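You operate a simulated robot arm through the tools that you are given. There is no shell and no other tool.

You run a simulated robot arm. Do the job below in one go: nothing can be reset, and whatever is moved stays where it is left.

## Task
Feel the sample's slot and lay its nut in the white tray.
Fine: the nut's size is that of the thickest feeler that enters; feelers back in their racks, the other nuts stay, drawer shut.

It is judged by the outcome, as a careful person would: the job done as asked, and still so three seconds after it is handed in. It fails if anything else is knocked over, pushed out of place, dropped, spilled or broken.

## Robot
A 7-joint arm with a two-finger parallel gripper, fixed in place. Base frame: the origin is at the foot of the arm, x ahead of it, y to its left, z up; the work surface is at about z = 0.92. Units: m, rad, N and s.
With the tool pointing down near the work surface it reaches from about 0.42 to 0.9 m from the base axis. Its first joint turns from -0.297 to 2.199 rad. Payload 1.57 kg.
The TCP is the grasp point between the finger pads, 0.03 m short of the fingertips. In the tool frame z runs along the fingers and y along their closing line. The gripper opens to 0.08 m. The fingers are 0.017 m wide and 0.012 m thick; the gripper's body (0.04 by 0.082 m) begins 0.08 m behind the TCP.
Orientation is that of the tool frame in the base frame, as a unit quaternion [w, x, y, z]. With the fingers straight down and closing along the base's y, the tool's x points along the base's -x, its y along +y and its z along -z.

## Interface
- The arm moves only by the tool step_arm. Its argument "moves" is a list that holds one entry, the list of rows, each a list of 7 numbers: the shift along the tool's x, y, z in m, then the turn, a rotation vector about the tool's x, y, z in rad, then the opening, from 0 (shut) to 1 (fully open). In form: [[[dx, dy, dz, rx, ry, rz, fingers], ...]]. A call has 1 to 20 rows; each row shifts and turns the commanded pose from where the row before left it, along the tool's axes as they then stand. Each row takes 0.2 s and may step no farther than 0.05 m and 0.15 rad from the row before; otherwise, or with a gripper value out of range, the whole call is refused. Where a pose cannot be reached the arm comes as near as it can. A force on the tool above 40 N (or 10 N above the force at the start of the call, whichever is more), or a blocked arm, ends the call early, and 0.2 s more pass. Each finger travels about 0.045 m/s and halts on what it meets, pressing with about 21 N; the grip force reading is that of the motor and also rises with nothing between the fingers. The clock runs only during rows and for 0.2 s after the last one: add rows that do not move to give the fingers time. It gives the time, the measured TCP pose, the force on the tool (base axes), the opening and the grip force at its end, in the units of the frame above (readings bear some noise), with the torque about the TCP (base axes, N m) and any sound that the robot's microphone picked up.
- Cameras (640 x 400 px; columns grow to the right, rows downward): "scene" is fixed at [0.0493, -0.6478, 1.4006]; the picture's right is [0.53, -0.85, 0.00], its down [-0.51, -0.32, -0.80] and it looks along [0.68, 0.42, -0.60] (base axes); focal length 258 px, centre (320, 200). "wrist" rides on the gripper at [0.072, -0.007, -0.122] in the tool frame; the picture's right is [0.09, 1.00, 0.00], its down [-0.84, 0.08, -0.54] and it looks along [-0.54, 0.05, 0.84] (tool axes); focal length 238 px, centre (320, 200). There is no depth. A picture from a camera that has moved, and an enlarged one, comes with that camera's place and axes in the base frame and with its lens. The place of the scene camera against the robot may be out by one fixed shift of up to 0.012 m in any direction.
- get_image(camera): a new picture of that camera. No time passes.
- lift_body(by): slides the trunk up (or, below 0, down) by that many m; the arm rides with it, the base frame stays. It gives what a move gives, with no picture.
- zoom(camera, box): a new picture of the part [left, top, right, bottom] of that camera's present view, enlarged. No time passes.
- close_job(): hands the job in; it is judged then, once.

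Nothing tells you positions but the pictures and the camera data. Unless the task says otherwise, let go and move clear before handing in.

The tools are called as a command line: name --argument value ..., lists and objects as JSON in quotes. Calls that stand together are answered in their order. step_arm: Moves the arm, as the interface text tells. Its arguments: {"type":"object","properties":{"moves":{"type":"array"}},"required":["moves"]} The other tools are called the same way: lift_body (by) slides the trunk up or down; get_image (camera) takes a picture; zoom (camera, box) takes an enlarged picture of a part of a camera's view; close_job () hands the job in.

At the start:

```text
t: 0.0
ee_pos: [0.7073, -0.0339, 1.2072]
tool_rot: [0.0, 0.0, 1.0, 0.0]
contact_force: [-0.2, -0.7, -0.1]
ft_torque: [0.03, 0.0, 0.02]
opening: 0.0801
gripper_force: 0.0
trunk travel left (down, up): [-0.725, 0.065]
```

scene: 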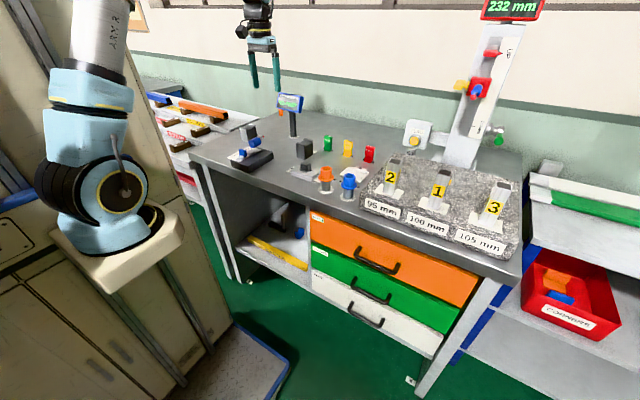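
wrist: 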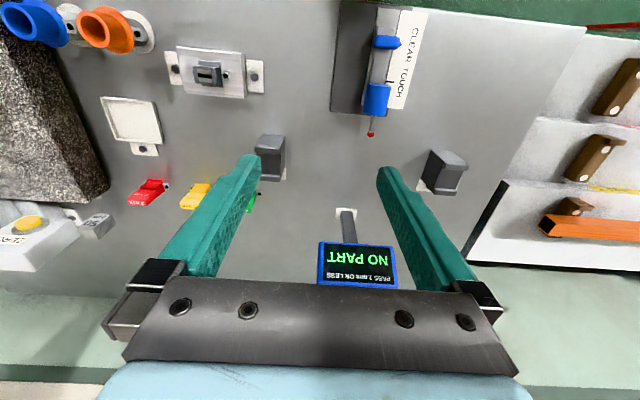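

I see a bench with a granite block, coloured parts, drawers, a display that reads "NO PART" and some fixtures. I'll look closer at both cameras before moving.

zoom --camera "scene" --box '[220, 80, 400, 210]'

zoom --camera "scene" --box '[340, 100, 540, 260]'

zoom --camera "scene" --box '[220, 180, 480, 360]'

zoom --camera "wrist" --box '[0, 0, 320, 270]'

zoom --camera "wrist" --box '[320, 0, 640, 290]'

zoom --camera "scene" --box '[130, 70, 270, 200]'

zoom --camera "scene" --box '[380, 0, 640, 180]'

```text
3.08 times, centred on (310, 145) of scene
camera zoom: at [0.0493, -0.6478, 1.4006], right [0.53, -0.85, 0.0], down [-0.51, -0.32, -0.8], along [0.68, 0.42, -0.6], focal length 795 px, centre (351, 369)
```

zoom: 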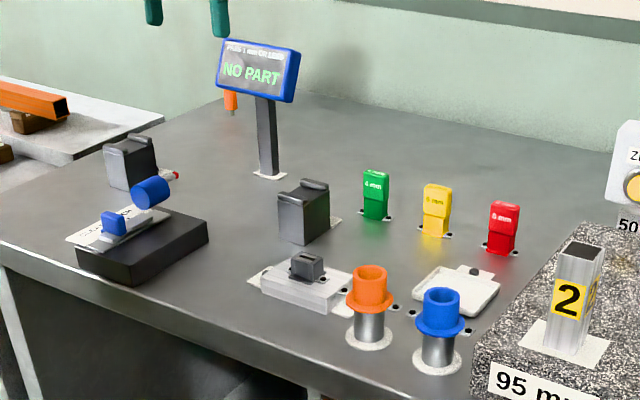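

```text
2.50 times, centred on (440, 180) of scene
camera zoom: at [0.0493, -0.6478, 1.4006], right [0.53, -0.85, 0.0], down [-0.51, -0.32, -0.8], along [0.68, 0.42, -0.6], focal length 646 px, centre (20, 250)
```

zoom: 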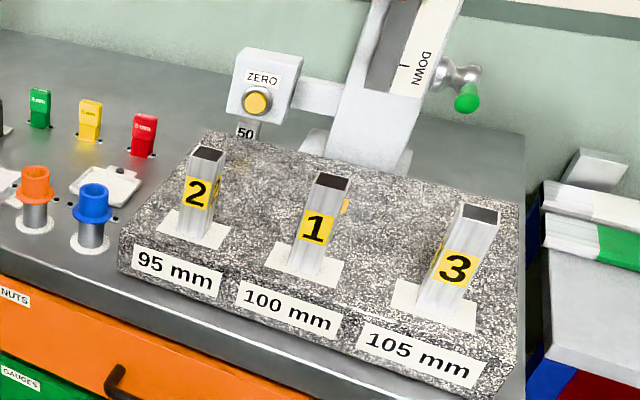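

```text
2.22 times, centred on (350, 270) of scene
camera zoom: at [0.0493, -0.6478, 1.4006], right [0.53, -0.85, 0.0], down [-0.51, -0.32, -0.8], along [0.68, 0.42, -0.6], focal length 574 px, centre (253, 44)
```

zoom: 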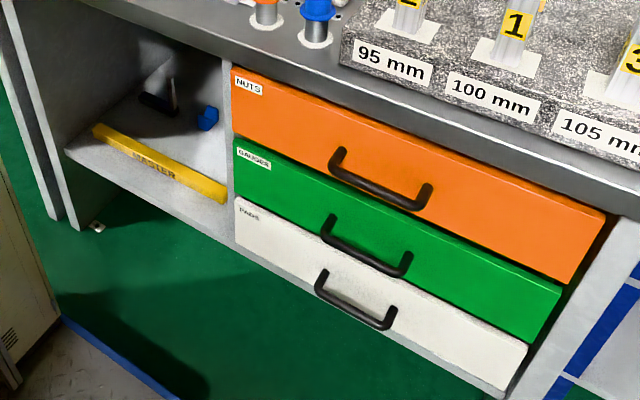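

```text
1.48 times, centred on (160, 135) of wrist
camera zoom: at [0.6354, -0.042, 1.3284], right [-0.09, 1.0, 0.0], down [0.84, 0.08, 0.54], along [0.54, 0.05, -0.84], focal length 353 px, centre (557, 296)
```

zoom: 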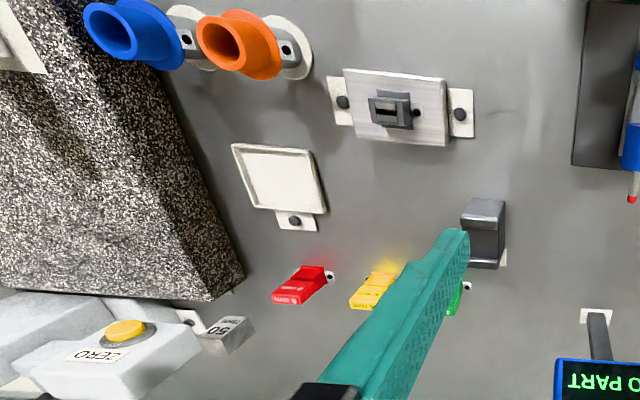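

```text
1.38 times, centred on (480, 145) of wrist
camera zoom: at [0.6354, -0.042, 1.3284], right [-0.09, 1.0, 0.0], down [0.84, 0.08, 0.54], along [0.54, 0.05, -0.84], focal length 329 px, centre (99, 276)
```

zoom: 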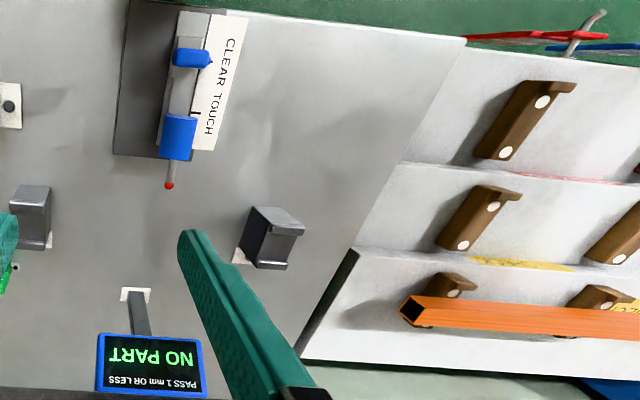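

```text
3.08 times, centred on (200, 135) of scene
camera zoom: at [0.0493, -0.6478, 1.4006], right [0.53, -0.85, 0.0], down [-0.51, -0.32, -0.8], along [0.68, 0.42, -0.6], focal length 795 px, centre (689, 400)
```

zoom: 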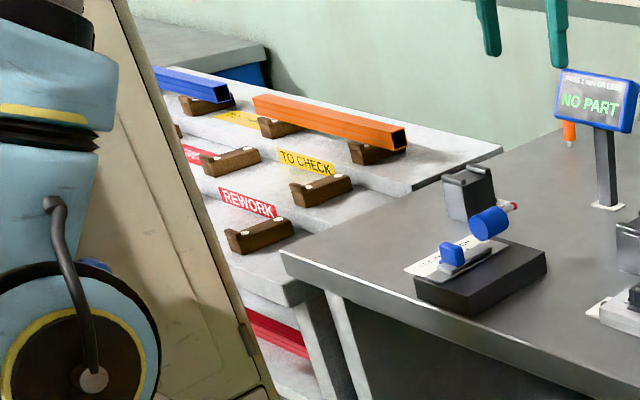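

```text
2.22 times, centred on (510, 90) of scene
camera zoom: at [0.0493, -0.6478, 1.4006], right [0.53, -0.85, 0.0], down [-0.51, -0.32, -0.8], along [0.68, 0.42, -0.6], focal length 574 px, centre (-102, 444)
```

zoom: 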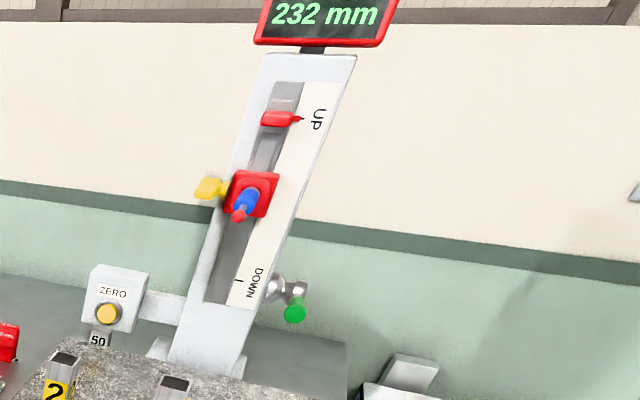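

The three handled feelers (green, yellow, red) stand in a row, the sample with its slot sits in a silver holder, and the white tray lies beside it. Nuts seem to be in the orange drawer. I'll zoom in further on each.

zoom --camera "scene" --box '[310, 120, 390, 175]'

zoom --camera "scene" --box '[280, 150, 370, 210]'

zoom --camera "wrist" --box '[160, 35, 280, 110]'

zoom --camera "wrist" --box '[110, 150, 290, 260]'

zoom --camera "scene" --box '[300, 200, 490, 310]'

zoom --camera "scene" --box '[270, 85, 320, 120]'

```text
7.27 times, centred on (350, 148) of scene
camera zoom: at [0.0493, -0.6478, 1.4006], right [0.53, -0.85, 0.0], down [-0.51, -0.32, -0.8], along [0.68, 0.42, -0.6], focal length 1880 px, centre (102, 582)
```

zoom: 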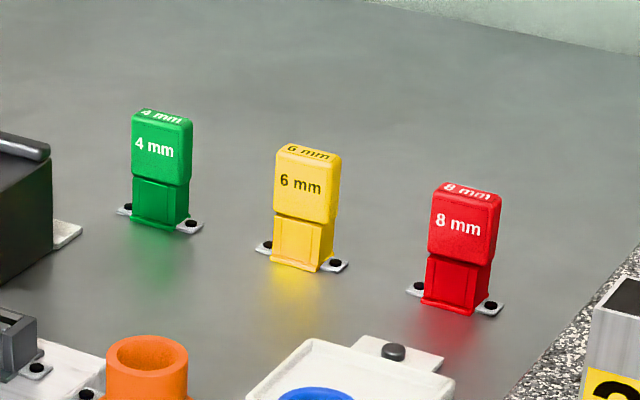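

```text
6.67 times, centred on (325, 180) of scene
camera zoom: at [0.0493, -0.6478, 1.4006], right [0.53, -0.85, 0.0], down [-0.51, -0.32, -0.8], along [0.68, 0.42, -0.6], focal length 1723 px, centre (287, 333)
```

zoom: 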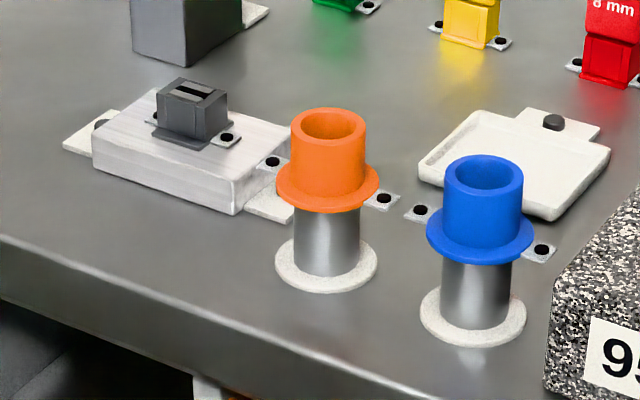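

```text
5.33 times, centred on (220, 72) of wrist
camera zoom: at [0.6354, -0.042, 1.3284], right [-0.09, 1.0, 0.0], down [0.84, 0.08, 0.54], along [0.54, 0.05, -0.84], focal length 1271 px, centre (853, 880)
```

zoom: 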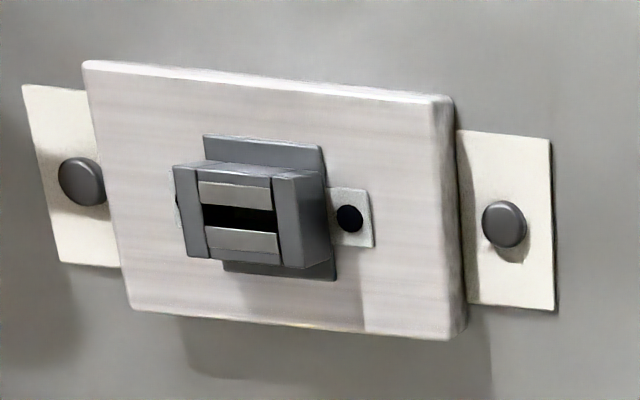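

```text
3.56 times, centred on (200, 205) of wrist
camera zoom: at [0.6354, -0.042, 1.3284], right [-0.09, 1.0, 0.0], down [0.84, 0.08, 0.54], along [0.54, 0.05, -0.84], focal length 848 px, centre (747, 182)
```

zoom: 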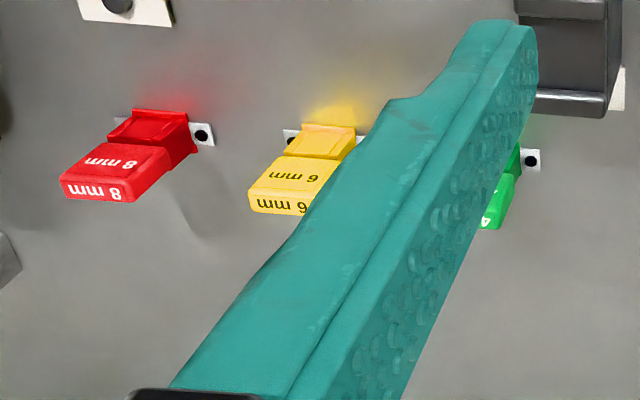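

```text
3.37 times, centred on (395, 255) of scene
camera zoom: at [0.0493, -0.6478, 1.4006], right [0.53, -0.85, 0.0], down [-0.51, -0.32, -0.8], along [0.68, 0.42, -0.6], focal length 871 px, centre (67, 15)
```

zoom: 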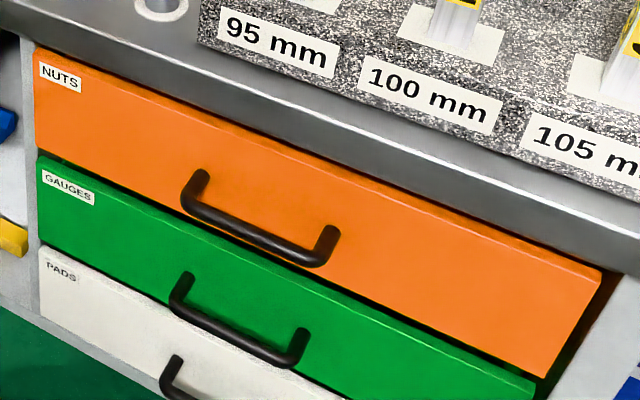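

```text
11.43 times, centred on (295, 102) of scene
camera zoom: at [0.0493, -0.6478, 1.4006], right [0.53, -0.85, 0.0], down [-0.51, -0.32, -0.8], along [0.68, 0.42, -0.6], focal length 2954 px, centre (606, 1314)
```

zoom: 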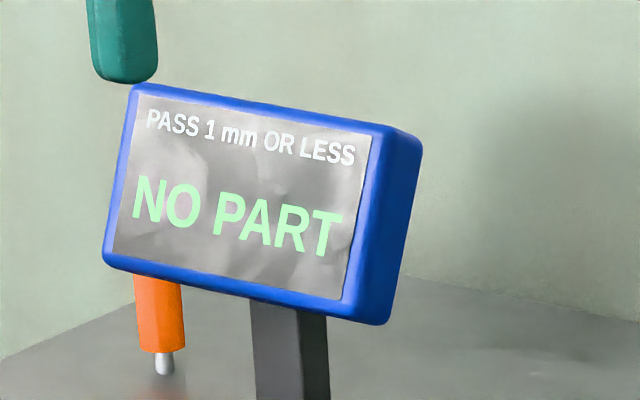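

The feelers (4, 6 and 8 mm) stand near x≈0.88, y≈-0.17 to -0.33. The sample is near (0.68, -0.18), the tray is beside it, and the drawer fronts are near x≈0.55. Next I'll move the wrist camera over the sample for a closer look.

step_arm --moves '[[[0.0195, -0.0243, 0.0179, 0, 0, 0, 1], [0.0195, -0.0243, 0.0179, 0, 0, 0, 1], [0.0195, -0.0243, 0.0179, 0, 0, 0, 1], [0.0195, -0.0243, 0.0179, 0, 0, 0, 1], [0.0195, -0.0243, 0.0179, 0, 0, 0, 1], [0.0195, -0.0243, 0.0179, 0, 0, 0, 1], [0, 0, 0, 0, 0, 0, 1], [0, 0, 0, 0, 0, 0, 1]]]'

get_image --camera "wrist"

get_image --camera "scene"

```text
t: 1.8
ee_pos: [0.5902, -0.1792, 1.0985]
tool_rot: [0.0, 0.001, 1.0, 0.0]
contact_force: [-0.3, 0.6, 0.0]
ft_torque: [-0.03, 0.0, -0.03]
opening: 0.0805
gripper_force: 0.1
trunk travel left (down, up): [-0.725, 0.065]
```

```text
taken
camera wrist: at [0.5175, -0.1863, 1.2189], right [-0.09, 1.0, 0.0], down [0.84, 0.08, 0.54], along [0.54, 0.05, -0.84], focal length 238 px, centre (320, 200)
```

wrist: 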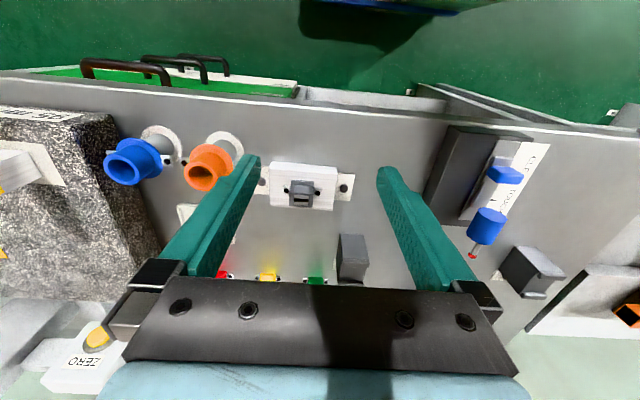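

```text
taken
```

scene: 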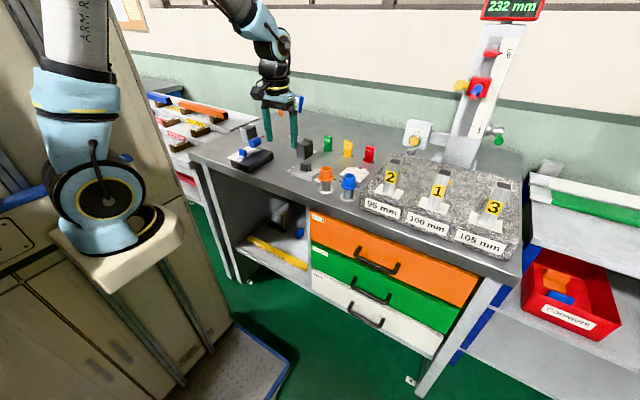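

The sample is centred in the wrist view near (302,190), and the drawer handles show over the table edge. I'll zoom in on the sample, tray and drawers.

zoom --camera "wrist" --box '[255, 150, 360, 220]'

zoom --camera "wrist" --box '[0, 30, 320, 230]'

zoom --camera "wrist" --box '[200, 250, 400, 300]'

```text
5.71 times, centred on (308, 185) of wrist
camera zoom: at [0.5175, -0.1863, 1.2189], right [-0.09, 1.0, 0.0], down [0.84, 0.08, 0.54], along [0.54, 0.05, -0.84], focal length 1362 px, centre (391, 286)
```

zoom: 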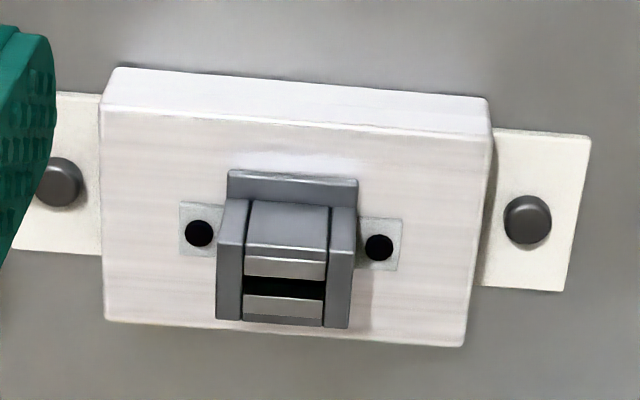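

```text
2.00 times, centred on (160, 130) of wrist
camera zoom: at [0.5175, -0.1863, 1.2189], right [-0.09, 1.0, 0.0], down [0.84, 0.08, 0.54], along [0.54, 0.05, -0.84], focal length 477 px, centre (640, 340)
```

zoom: 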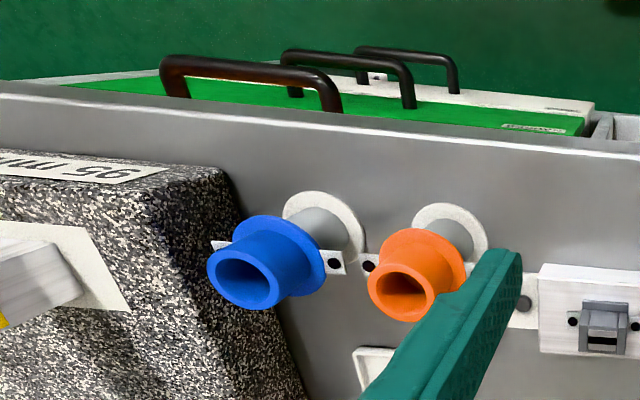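

```text
3.20 times, centred on (300, 275) of wrist
camera zoom: at [0.5175, -0.1863, 1.2189], right [-0.09, 1.0, 0.0], down [0.84, 0.08, 0.54], along [0.54, 0.05, -0.84], focal length 763 px, centre (384, -40)
```

zoom: 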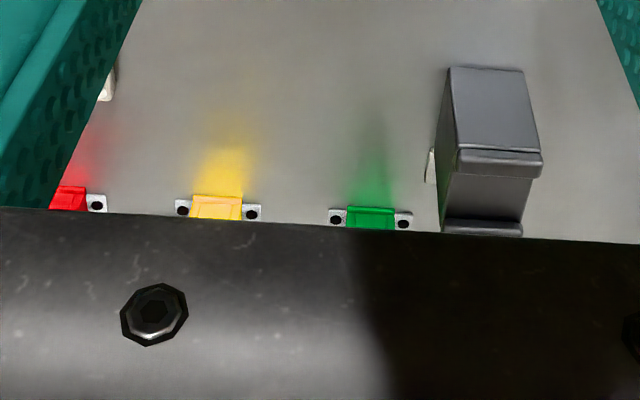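

The slot runs along y and is narrow in x, with its mouth near (0.682, -0.195). Next I'll move forward for a close look at the feelers and their racks.

step_arm --moves '[[[-0.034, -0.0142, 0, 0, 0, 0, 1], [-0.034, -0.0142, 0, 0, 0, 0, 1], [-0.034, -0.0142, 0, 0, 0, 0, 1], [-0.034, -0.0142, 0, 0, 0, 0, 1], [-0.034, -0.0142, 0, 0, 0, 0, 1], [0, 0, 0, 0, 0, 0, 1], [0, 0, 0, 0, 0, 0, 1]]]'

get_image --camera "wrist"

get_image --camera "scene"

```text
t: 3.4
ee_pos: [0.7634, -0.2527, 1.1016]
tool_rot: [0.001, -0.001, 1.0, 0.0]
contact_force: [-0.3, -1.0, -0.1]
ft_torque: [0.0, 0.01, -0.01]
opening: 0.0801
gripper_force: 0.0
trunk travel left (down, up): [-0.725, 0.065]
```

```text
taken
camera wrist: at [0.6898, -0.2594, 1.2225], right [-0.09, 1.0, 0.0], down [0.84, 0.08, 0.54], along [0.54, 0.05, -0.84], focal length 238 px, centre (320, 200)
```

wrist: 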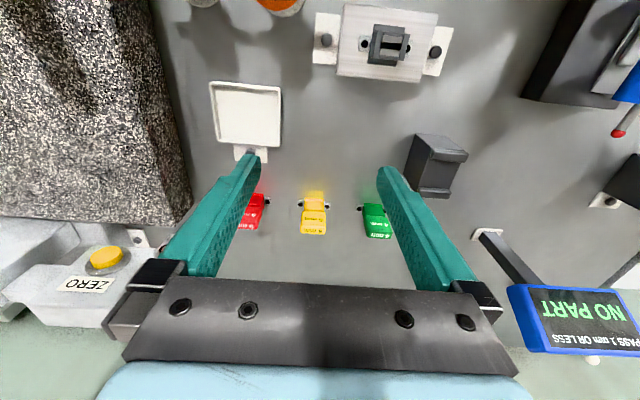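

```text
taken
```

scene: 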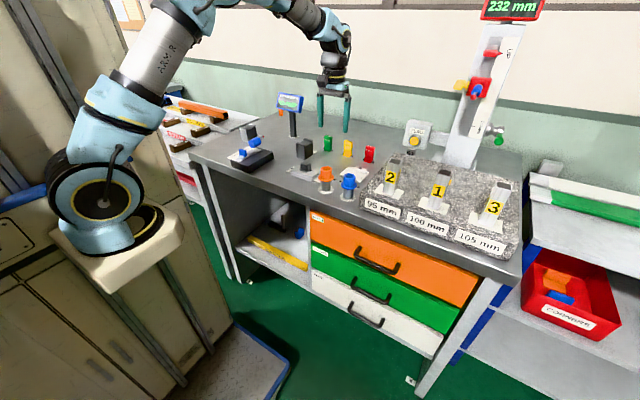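

zoom --camera "wrist" --box '[230, 175, 410, 250]'

zoom --camera "wrist" --box '[295, 185, 335, 240]'

zoom --camera "wrist" --box '[340, 10, 430, 80]'

zoom --camera "wrist" --box '[200, 70, 300, 170]'

```text
3.56 times, centred on (320, 212) of wrist
camera zoom: at [0.6898, -0.2594, 1.2225], right [-0.09, 1.0, 0.0], down [0.84, 0.08, 0.54], along [0.54, 0.05, -0.84], focal length 848 px, centre (320, 156)
```

zoom: 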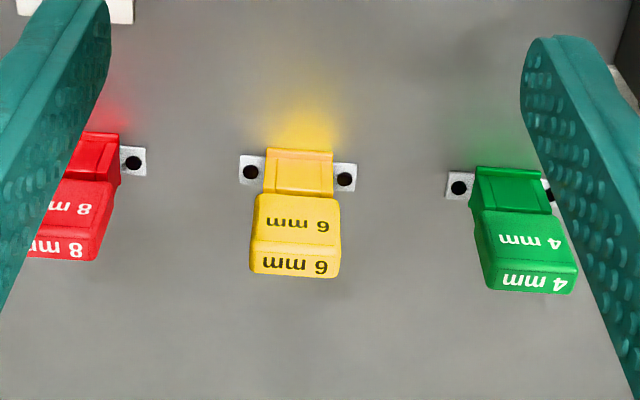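

```text
7.27 times, centred on (315, 212) of wrist
camera zoom: at [0.6898, -0.2594, 1.2225], right [-0.09, 1.0, 0.0], down [0.84, 0.08, 0.54], along [0.54, 0.05, -0.84], focal length 1734 px, centre (356, 109)
```

zoom: 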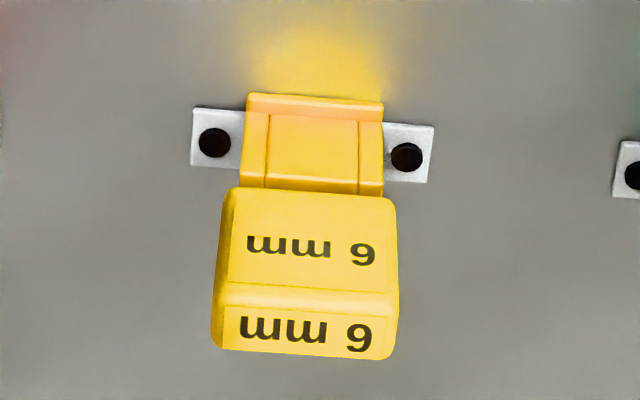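

```text
5.71 times, centred on (385, 45) of wrist
camera zoom: at [0.6898, -0.2594, 1.2225], right [-0.09, 1.0, 0.0], down [0.84, 0.08, 0.54], along [0.54, 0.05, -0.84], focal length 1362 px, centre (-51, 1086)
```

zoom: 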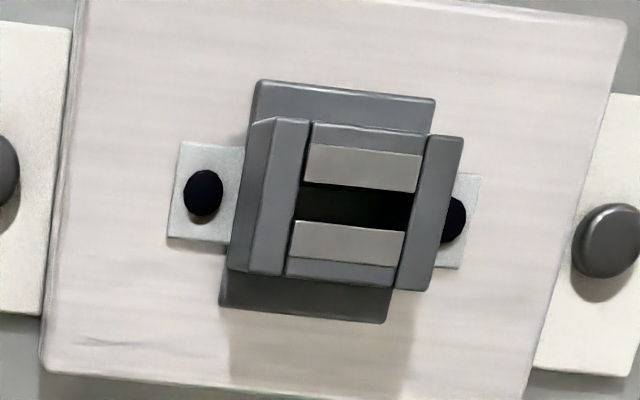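

```text
4.00 times, centred on (250, 120) of wrist
camera zoom: at [0.6898, -0.2594, 1.2225], right [-0.09, 1.0, 0.0], down [0.84, 0.08, 0.54], along [0.54, 0.05, -0.84], focal length 953 px, centre (600, 520)
```

zoom: 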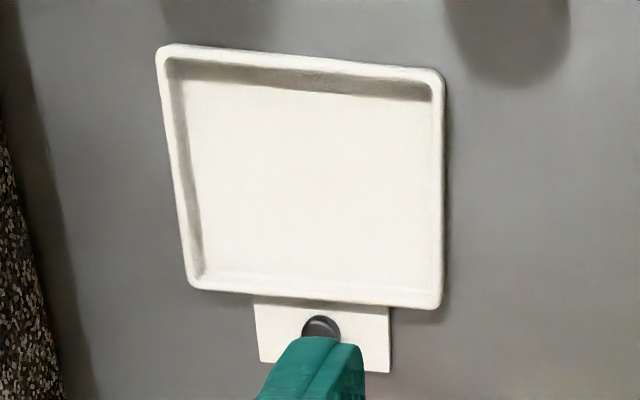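

The yellow 6 mm handle stands near (0.889, -0.250) with its top at about z = 0.986, and it is roughly 30 mm wide in y by 14 mm thick. That is near the limit of reach, so I'll test the reach by moving out over it at a safe height.

step_arm --moves '[[[-0.043, 0, 0, 0, 0, 0, 1], [-0.043, 0, 0, 0, 0, 0, 1], [-0.043, 0, 0, 0, 0, 0, 1], [0, 0, 0, 0, 0, 0, 1], [0, 0, 0, 0, 0, 0, 1], [0, 0, 0, 0, 0, 0, 1]]]'

get_image --camera "wrist"

get_image --camera "scene"

```text
t: 4.8
ee_pos: [0.8927, -0.2521, 1.1006]
tool_rot: [0.0, -0.001, 1.0, -0.001]
contact_force: [0.5, 0.4, -0.1]
ft_torque: [-0.03, -0.02, -0.01]
opening: 0.08
gripper_force: 0.0
trunk travel left (down, up): [-0.725, 0.065]
```

```text
taken
camera wrist: at [0.8202, -0.2588, 1.221], right [-0.09, 1.0, 0.0], down [0.84, 0.08, 0.54], along [0.54, 0.05, -0.84], focal length 238 px, centre (320, 200)
```

wrist: 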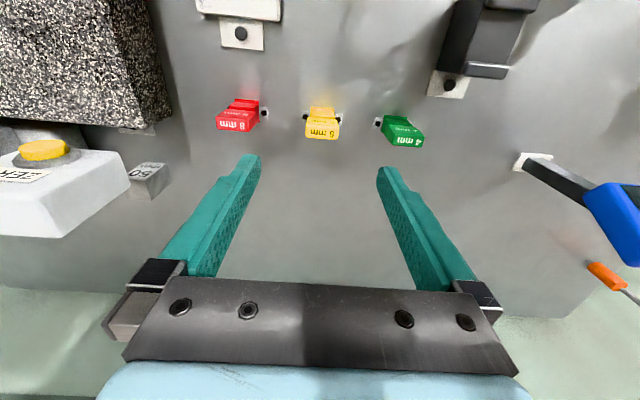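

```text
taken
```

scene: 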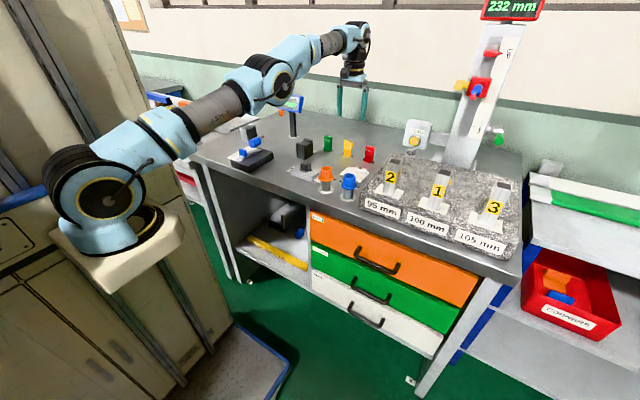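

Reach is fine, and the trunk can supply the vertical travel. I'll zoom in on the feelers from here to pin down their positions.

zoom --camera "wrist" --box '[290, 90, 360, 150]'

zoom --camera "wrist" --box '[200, 80, 440, 160]'

zoom --camera "scene" --box '[325, 125, 395, 170]'

```text
6.67 times, centred on (325, 120) of wrist
camera zoom: at [0.8202, -0.2588, 1.221], right [-0.09, 1.0, 0.0], down [0.84, 0.08, 0.54], along [0.54, 0.05, -0.84], focal length 1589 px, centre (287, 733)
```

zoom: 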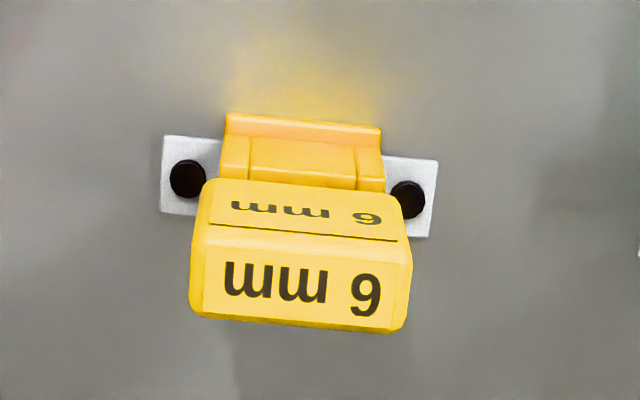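

```text
2.67 times, centred on (320, 120) of wrist
camera zoom: at [0.8202, -0.2588, 1.221], right [-0.09, 1.0, 0.0], down [0.84, 0.08, 0.54], along [0.54, 0.05, -0.84], focal length 636 px, centre (320, 413)
```

zoom: 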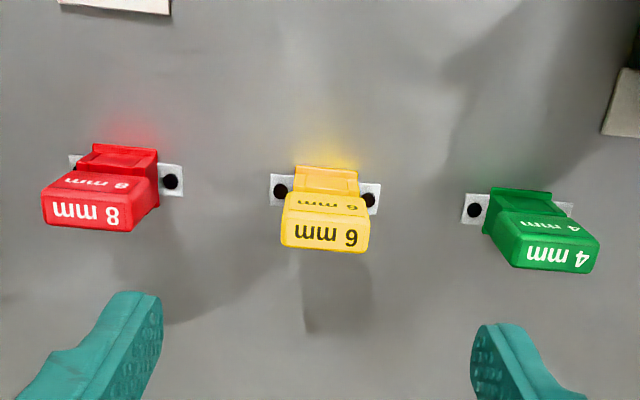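

```text
8.89 times, centred on (360, 148) of scene
camera zoom: at [0.0493, -0.6478, 1.4006], right [0.53, -0.85, 0.0], down [-0.51, -0.32, -0.8], along [0.68, 0.42, -0.6], focal length 2298 px, centre (-36, 667)
```

zoom: 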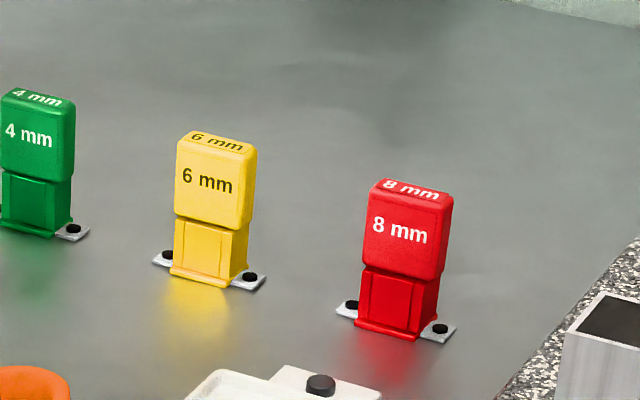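

Yellow is at about (0.890, -0.2505). I'll turn the tool 90° about its own axis so the fingers close along x on the handle's flat faces. That centres the blade in the slot's narrow direction and lets the wrist camera look along the slot.

step_arm --moves '[[[0, 0, 0, 0, 0, 0.1428, 1], [0, 0, 0, 0, 0, 0.1428, 1], [0, 0, 0, 0, 0, 0.1428, 1], [0, 0, 0, 0, 0, 0.1428, 1], [0, 0, 0, 0, 0, 0.1428, 1], [0, 0, 0, 0, 0, 0.1428, 1], [0, 0, 0, 0, 0, 0.1428, 1], [0, 0, 0, 0, 0, 0.1428, 1], [0, 0, 0, 0, 0, 0.1428, 1], [0, 0, 0, 0, 0, 0.1428, 1], [0, 0, 0, 0, 0, 0.1428, 1], [0, 0, 0, 0, 0, 0, 1], [0, 0, 0, 0, 0, 0, 1], [0, 0, 0, 0, 0, 0, 1]]]'

get_image --camera "wrist"

get_image --camera "scene"

```text
t: 7.8
ee_pos: [0.8916, -0.2513, 1.0997]
tool_rot: [0.001, 0.707, 0.707, 0.0]
contact_force: [-0.1, -0.1, 0.7]
ft_torque: [0.02, -0.01, -0.03]
opening: 0.0798
gripper_force: 0.1
trunk travel left (down, up): [-0.725, 0.065]
```

```text
taken
camera wrist: at [0.8828, -0.1801, 1.2213], right [1.0, 0.09, 0.0], down [0.08, -0.84, 0.54], along [0.05, -0.54, -0.84], focal length 238 px, centre (320, 200)
```

wrist: 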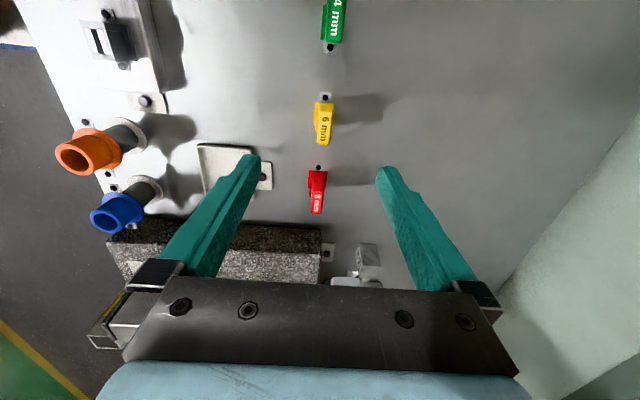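

```text
taken
```

scene: 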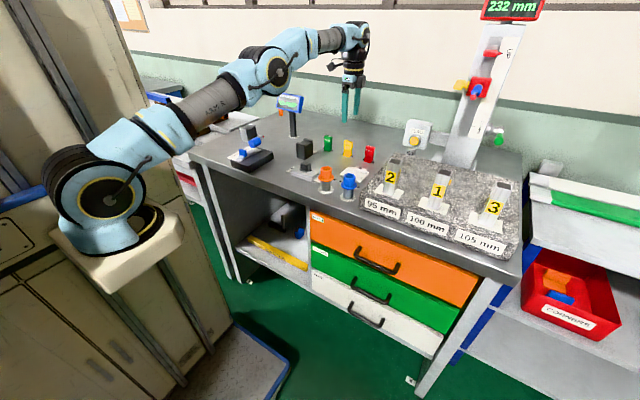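

The rotation worked and the fingers now close along x. I'll zoom in on yellow and the slot from here.

zoom --camera "wrist" --box '[285, 80, 365, 150]'

zoom --camera "wrist" --box '[60, 0, 160, 80]'

```text
5.71 times, centred on (325, 115) of wrist
camera zoom: at [0.8828, -0.1801, 1.2213], right [1.0, 0.09, 0.0], down [0.08, -0.84, 0.54], along [0.05, -0.54, -0.84], focal length 1362 px, centre (291, 686)
```

zoom: 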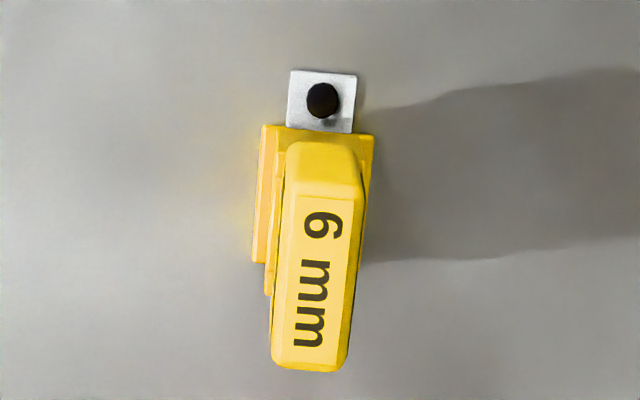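

```text
5.00 times, centred on (110, 40) of wrist
camera zoom: at [0.8828, -0.1801, 1.2213], right [1.0, 0.09, 0.0], down [0.08, -0.84, 0.54], along [0.05, -0.54, -0.84], focal length 1192 px, centre (1370, 1000)
```

zoom: 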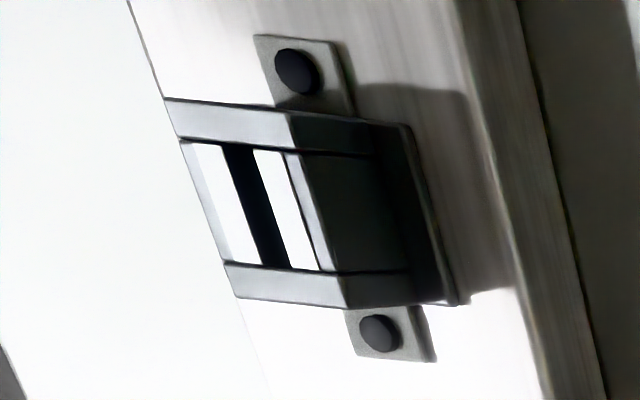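

Yellow's centre refines to about x≈0.8915, y≈-0.249, almost right under the TCP. I'll lower the trunk 6 cm, keeping the tips above the handle, and look again.

lift_body --by -0.06

get_image --camera "wrist"

zoom --camera "scene" --box '[310, 90, 400, 170]'

```text
t: 8.8
ee_pos: [0.8905, -0.2515, 1.0395]
tool_rot: [0.0, 0.707, 0.708, 0.0]
contact_force: [-0.4, 0.8, -0.2]
ft_torque: [-0.02, 0.0, -0.02]
opening: 0.0799
gripper_force: 0.0
trunk travel left (down, up): [-0.665, 0.125]
```

```text
taken
camera wrist: at [0.8827, -0.1801, 1.1614], right [1.0, 0.09, 0.0], down [0.08, -0.84, 0.54], along [0.05, -0.54, -0.84], focal length 238 px, centre (320, 200)
```

wrist: 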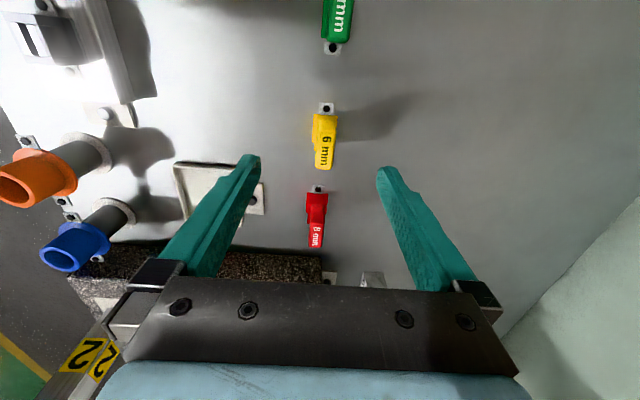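

```text
5.00 times, centred on (355, 130) of scene
camera zoom: at [0.0493, -0.6478, 1.4006], right [0.53, -0.85, 0.0], down [-0.51, -0.32, -0.8], along [0.68, 0.42, -0.6], focal length 1293 px, centre (145, 550)
```

zoom: 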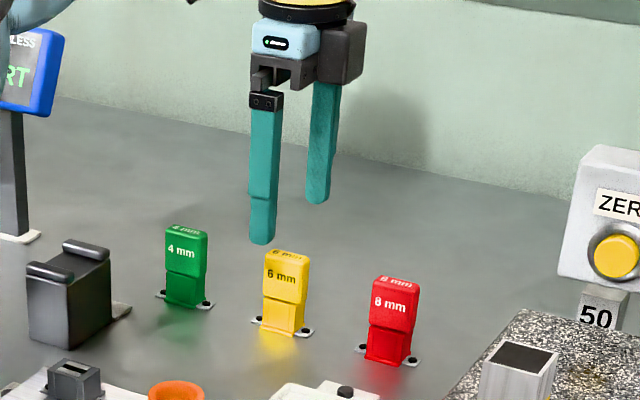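

zoom --camera "wrist" --box '[290, 95, 360, 175]'

zoom --camera "wrist" --box '[230, 90, 410, 250]'

```text
5.00 times, centred on (325, 135) of wrist
camera zoom: at [0.8827, -0.1801, 1.1614], right [1.0, 0.09, 0.0], down [0.08, -0.84, 0.54], along [0.05, -0.54, -0.84], focal length 1192 px, centre (295, 525)
```

zoom: 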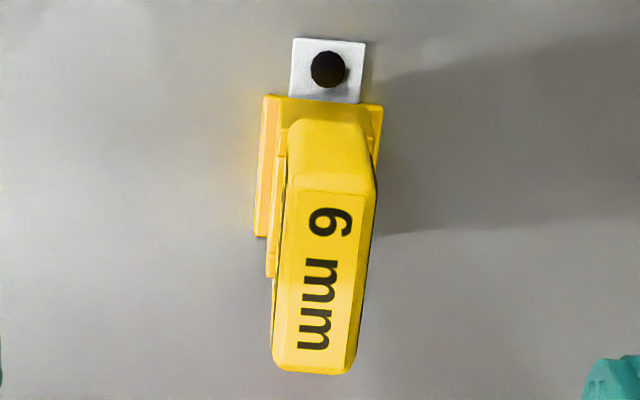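

```text
2.50 times, centred on (320, 170) of wrist
camera zoom: at [0.8827, -0.1801, 1.1614], right [1.0, 0.09, 0.0], down [0.08, -0.84, 0.54], along [0.05, -0.54, -0.84], focal length 596 px, centre (320, 275)
```

zoom: 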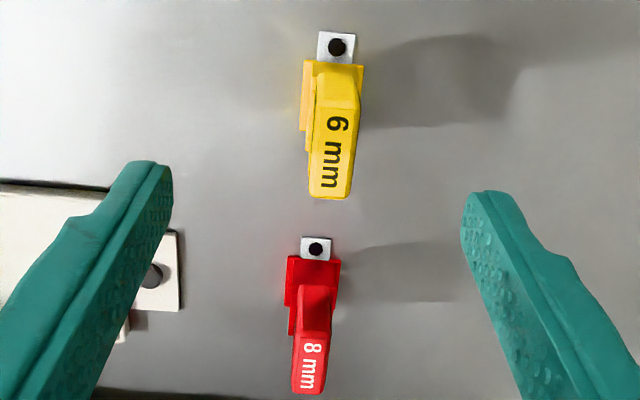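

Combining the views puts the yellow rack's centre at about (0.893, -0.2504), with the handle top near z≈0.98. I'll nudge into line, then descend with open fingers around the handle.

step_arm --moves '[[[0.0015, 0.003, 0, 0, 0, 0, 1], [0, 0, 0.014, 0, 0, 0, 1], [0, 0, 0.014, 0, 0, 0, 1], [0, 0, 0.014, 0, 0, 0, 1], [0, 0, 0.013, 0, 0, 0, 1], [0, 0, 0, 0, 0, 0, 1], [0, 0, 0, 0, 0, 0, 1]]]'

get_image --camera "wrist"

zoom --camera "scene" --box '[310, 90, 400, 170]'

```text
t: 10.4
ee_pos: [0.8931, -0.2494, 0.9825]
tool_rot: [0.0, 0.706, 0.708, 0.0]
contact_force: [1.1, 0.2, 0.7]
ft_torque: [0.03, 0.0, 0.0]
opening: 0.0801
gripper_force: 0.0
trunk travel left (down, up): [-0.665, 0.125]
```

```text
taken
camera wrist: at [0.8858, -0.1783, 1.1053], right [1.0, 0.09, 0.0], down [0.08, -0.84, 0.54], along [0.05, -0.54, -0.84], focal length 238 px, centre (320, 200)
```

wrist: 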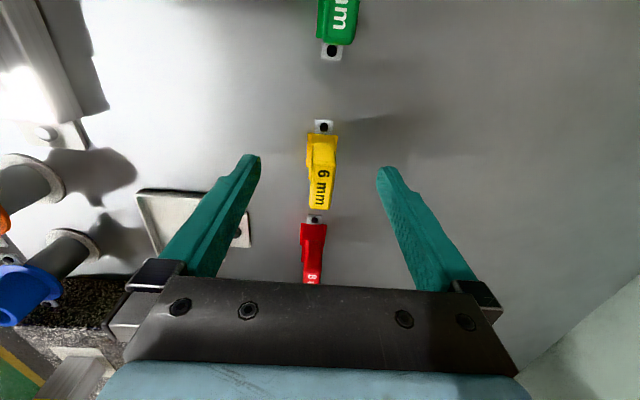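

```text
5.00 times, centred on (355, 130) of scene
camera zoom: at [0.0493, -0.6478, 1.4006], right [0.53, -0.85, 0.0], down [-0.51, -0.32, -0.8], along [0.68, 0.42, -0.6], focal length 1293 px, centre (145, 550)
```

zoom: 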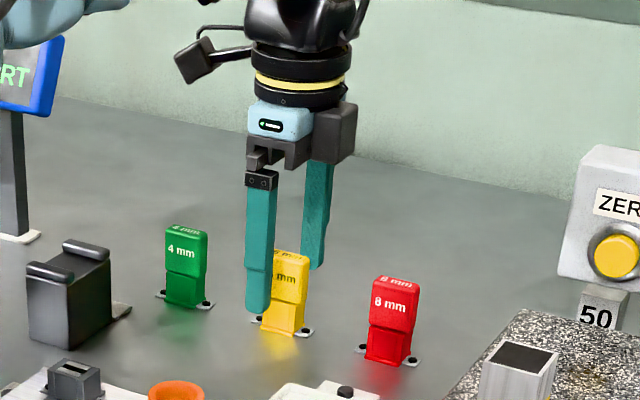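

zoom --camera "wrist" --box '[240, 110, 400, 220]'

```text
3.64 times, centred on (320, 165) of wrist
camera zoom: at [0.8858, -0.1783, 1.1053], right [1.0, 0.09, 0.0], down [0.08, -0.84, 0.54], along [0.05, -0.54, -0.84], focal length 867 px, centre (320, 327)
```

zoom: 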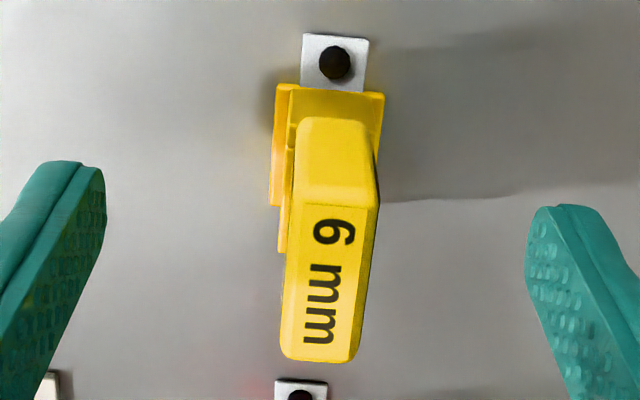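

The handle top sits within about 0.5 mm of the TCP axis. Closing the fingers on it now.

step_arm --moves '[[[0, 0, 0, 0, 0, 0, 0.3], [0, 0, 0, 0, 0, 0, 0.3], [0, 0, 0, 0, 0, 0, 0.3], [0, 0, 0, 0, 0, 0, 0], [0, 0, 0, 0, 0, 0, 0], [0, 0, 0, 0, 0, 0, 0], [0, 0, 0, 0, 0, 0, 0]]]'

get_image --camera "wrist"

```text
t: 12.0
ee_pos: [0.8945, -0.2496, 0.9849]
tool_rot: [0.0, 0.707, 0.707, 0.0]
contact_force: [3.7, -0.9, -0.1]
ft_torque: [0.03, -0.14, 0.01]
opening: 0.0129
gripper_force: 20.9
trunk travel left (down, up): [-0.665, 0.125]
```

```text
taken
camera wrist: at [0.886, -0.1783, 1.1054], right [1.0, 0.09, 0.0], down [0.08, -0.84, 0.54], along [0.05, -0.54, -0.84], focal length 238 px, centre (320, 200)
```

wrist: 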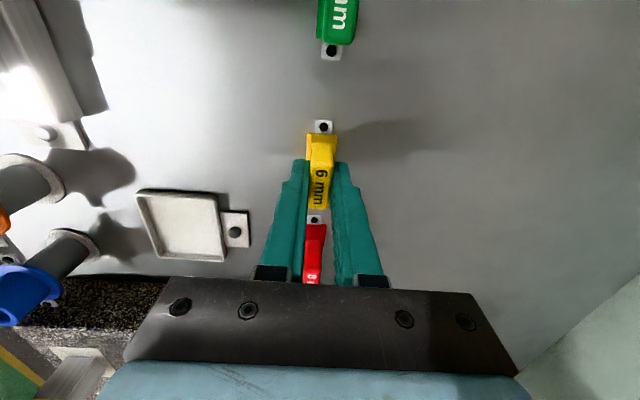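

The grip holds: the opening is 12.9 mm at 21 N, with little side load. I'll lift the 6 mm feeler straight out of its rack.

step_arm --moves '[[[0, 0, -0.008, 0, 0, 0, 0], [0, 0, -0.012, 0, 0, 0, 0], [0, 0, -0.015, 0, 0, 0, 0], [0, 0, -0.02, 0, 0, 0, 0], [0, 0, -0.025, 0, 0, 0, 0], [0, 0, 0, 0, 0, 0, 0], [0, 0, 0, 0, 0, 0, 0]]]'

get_image --camera "wrist"

zoom --camera "scene" --box '[310, 80, 400, 170]'

```text
t: 13.6
ee_pos: [0.8873, -0.2471, 1.0652]
tool_rot: [0.0, 0.707, 0.708, 0.0]
contact_force: [0.3, 0.0, -1.2]
ft_torque: [0.02, -0.03, -0.01]
opening: 0.013
gripper_force: 20.7
out of reach, approached as far as the arm can: row 5
trunk travel left (down, up): [-0.665, 0.125]
```

```text
taken
camera wrist: at [0.8782, -0.1745, 1.1864], right [1.0, 0.09, 0.0], down [0.08, -0.84, 0.54], along [0.05, -0.54, -0.84], focal length 238 px, centre (320, 200)
```

wrist: 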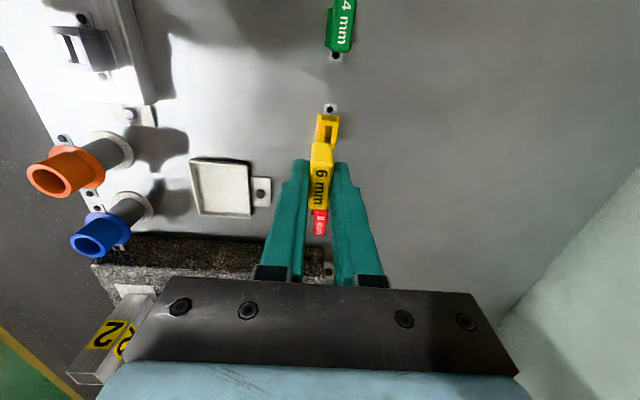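

```text
4.44 times, centred on (355, 125) of scene
camera zoom: at [0.0493, -0.6478, 1.4006], right [0.53, -0.85, 0.0], down [-0.51, -0.32, -0.8], along [0.68, 0.42, -0.6], focal length 1149 px, centre (164, 533)
```

zoom: 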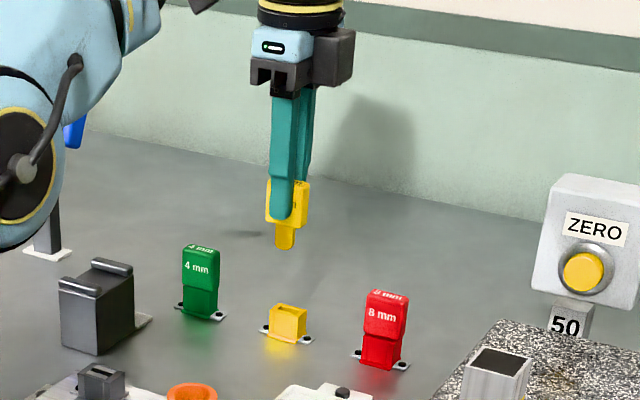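

The feeler is out of the rack. I'll look at how it sits in the fingers and inspect the empty rack.

zoom --camera "wrist" --box '[270, 90, 370, 240]'

zoom --camera "scene" --box '[350, 100, 390, 170]'

zoom --camera "scene" --box '[360, 110, 380, 135]'

```text
2.67 times, centred on (320, 165) of wrist
camera zoom: at [0.8782, -0.1745, 1.1864], right [1.0, 0.09, 0.0], down [0.08, -0.84, 0.54], along [0.05, -0.54, -0.84], focal length 636 px, centre (320, 293)
```

zoom: 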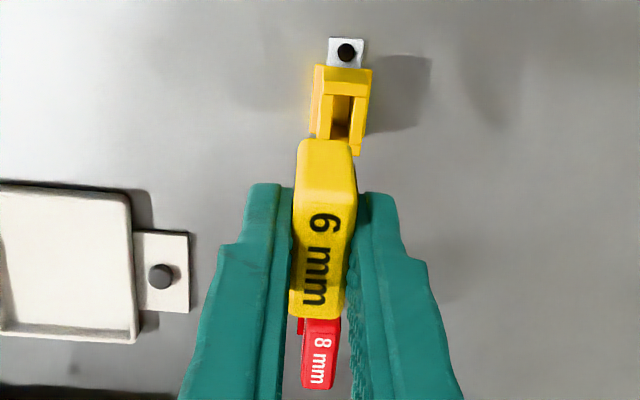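

```text
5.71 times, centred on (370, 135) of scene
camera zoom: at [0.0493, -0.6478, 1.4006], right [0.53, -0.85, 0.0], down [-0.51, -0.32, -0.8], along [0.68, 0.42, -0.6], focal length 1477 px, centre (34, 571)
```

zoom: 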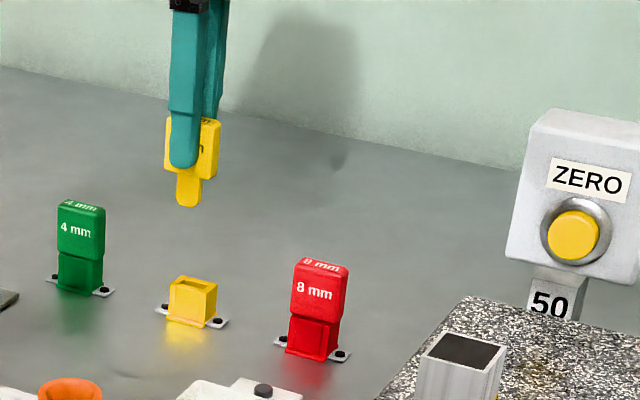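

```text
16.00 times, centred on (370, 122) of scene
camera zoom: at [0.0493, -0.6478, 1.4006], right [0.53, -0.85, 0.0], down [-0.51, -0.32, -0.8], along [0.68, 0.42, -0.6], focal length 4136 px, centre (-480, 1440)
```

zoom: 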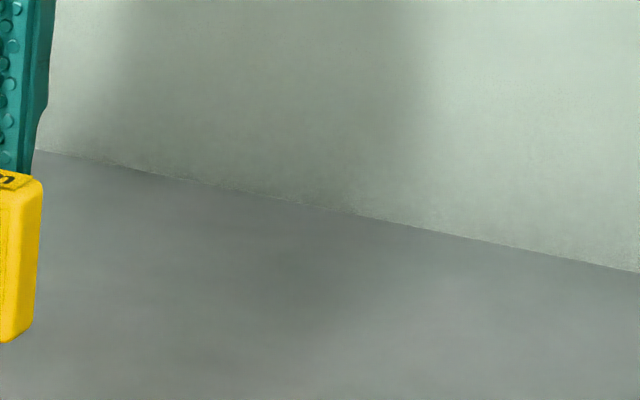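

The 6 mm blade is about 22 mm long and sits below the handle. Triangulating puts the slot mouth at about (0.6835, -0.195, 0.961). I'll carry the feeler high over to a hover above it.

step_arm --moves '[[[0.0, -0.02, -0.008, 0, 0, 0, 0], [0.01, -0.036, -0.008, 0, 0, 0, 0], [0.01, -0.036, 0, 0, 0, 0, 0], [0.01, -0.036, 0, 0, 0, 0, 0], [0.01, -0.036, 0, 0, 0, 0, 0], [0.0115, -0.0377, 0, 0, 0, 0, 0], [0, 0, 0, 0, 0, 0, 0], [0, 0, 0, 0, 0, 0, 0]]]'

get_image --camera "wrist"

zoom --camera "scene" --box '[260, 90, 400, 200]'

```text
t: 15.4
ee_pos: [0.8664, -0.2262, 1.1326]
tool_rot: [0.0, 0.707, 0.707, -0.001]
contact_force: [-0.5, 0.0, 0.9]
ft_torque: [-0.02, 0.01, -0.02]
opening: 0.013
gripper_force: 21.2
out of reach, approached as far as the arm can: row 1, 2, 3, 4, 5, 6
trunk travel left (down, up): [-0.665, 0.125]
```

```text
taken
camera wrist: at [0.8581, -0.1547, 1.2538], right [1.0, 0.09, 0.0], down [0.08, -0.84, 0.54], along [0.05, -0.54, -0.84], focal length 238 px, centre (320, 200)
```

wrist: 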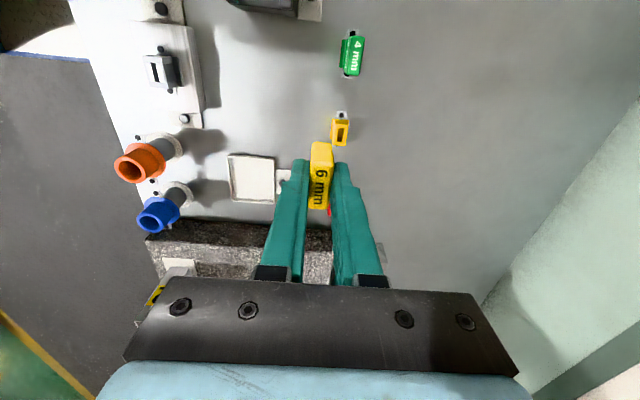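

```text
3.64 times, centred on (330, 145) of scene
camera zoom: at [0.0493, -0.6478, 1.4006], right [0.53, -0.85, 0.0], down [-0.51, -0.32, -0.8], along [0.68, 0.42, -0.6], focal length 940 px, centre (284, 400)
```

zoom: 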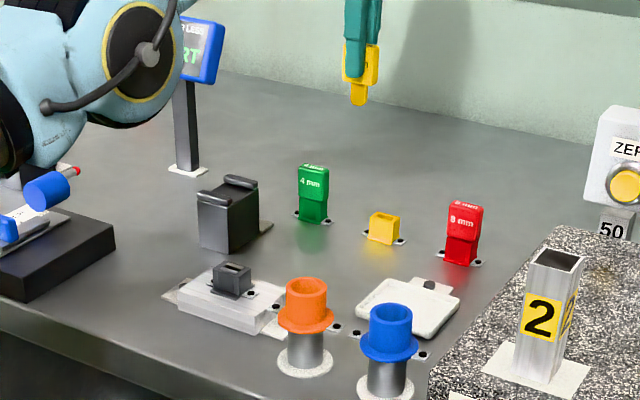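

The arm stalled on the way and reported the rows as out of reach. I'll check the whole arm before moving further.

get_image --camera "scene"

```text
taken
```

scene: 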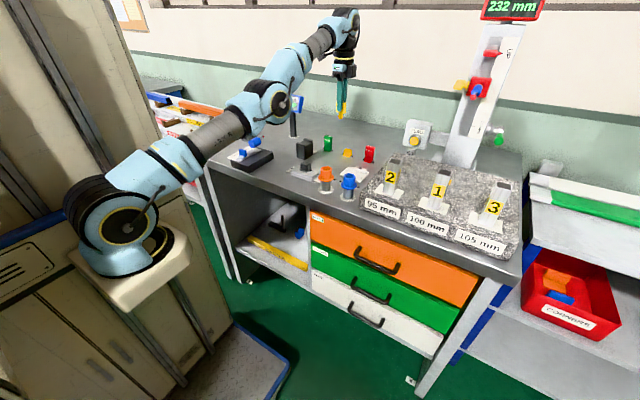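

step_arm --moves '[[[0, 0, 0, 0, 0, 0, 0]]]'

```text
t: 15.8
ee_pos: [0.8662, -0.2262, 1.1324]
tool_rot: [0.0, 0.706, 0.708, -0.001]
contact_force: [-0.5, -0.6, 0.2]
ft_torque: [0.04, 0.0, 0.02]
opening: 0.0131
gripper_force: 20.4
trunk travel left (down, up): [-0.665, 0.125]
```

The arm is nearly straight at the elbow, so it slid along its reach sphere instead of folding. I'll try a small pull straight back toward the shoulder to get the elbow bending.

step_arm --moves '[[[0.006, -0.02, 0.012, 0, 0, 0, 0], [0.006, -0.02, 0.012, 0, 0, 0, 0], [0.006, -0.02, 0.012, 0, 0, 0, 0]]]'

```text
t: 16.6
ee_pos: [0.8708, -0.2189, 1.1216]
tool_rot: [-0.001, 0.707, 0.707, -0.001]
contact_force: [-1.2, -0.2, 0.2]
ft_torque: [0.02, 0.02, 0.02]
opening: 0.0128
gripper_force: 21.0
out of reach, approached as far as the arm can: row 1, 2, 3
trunk travel left (down, up): [-0.665, 0.125]
```

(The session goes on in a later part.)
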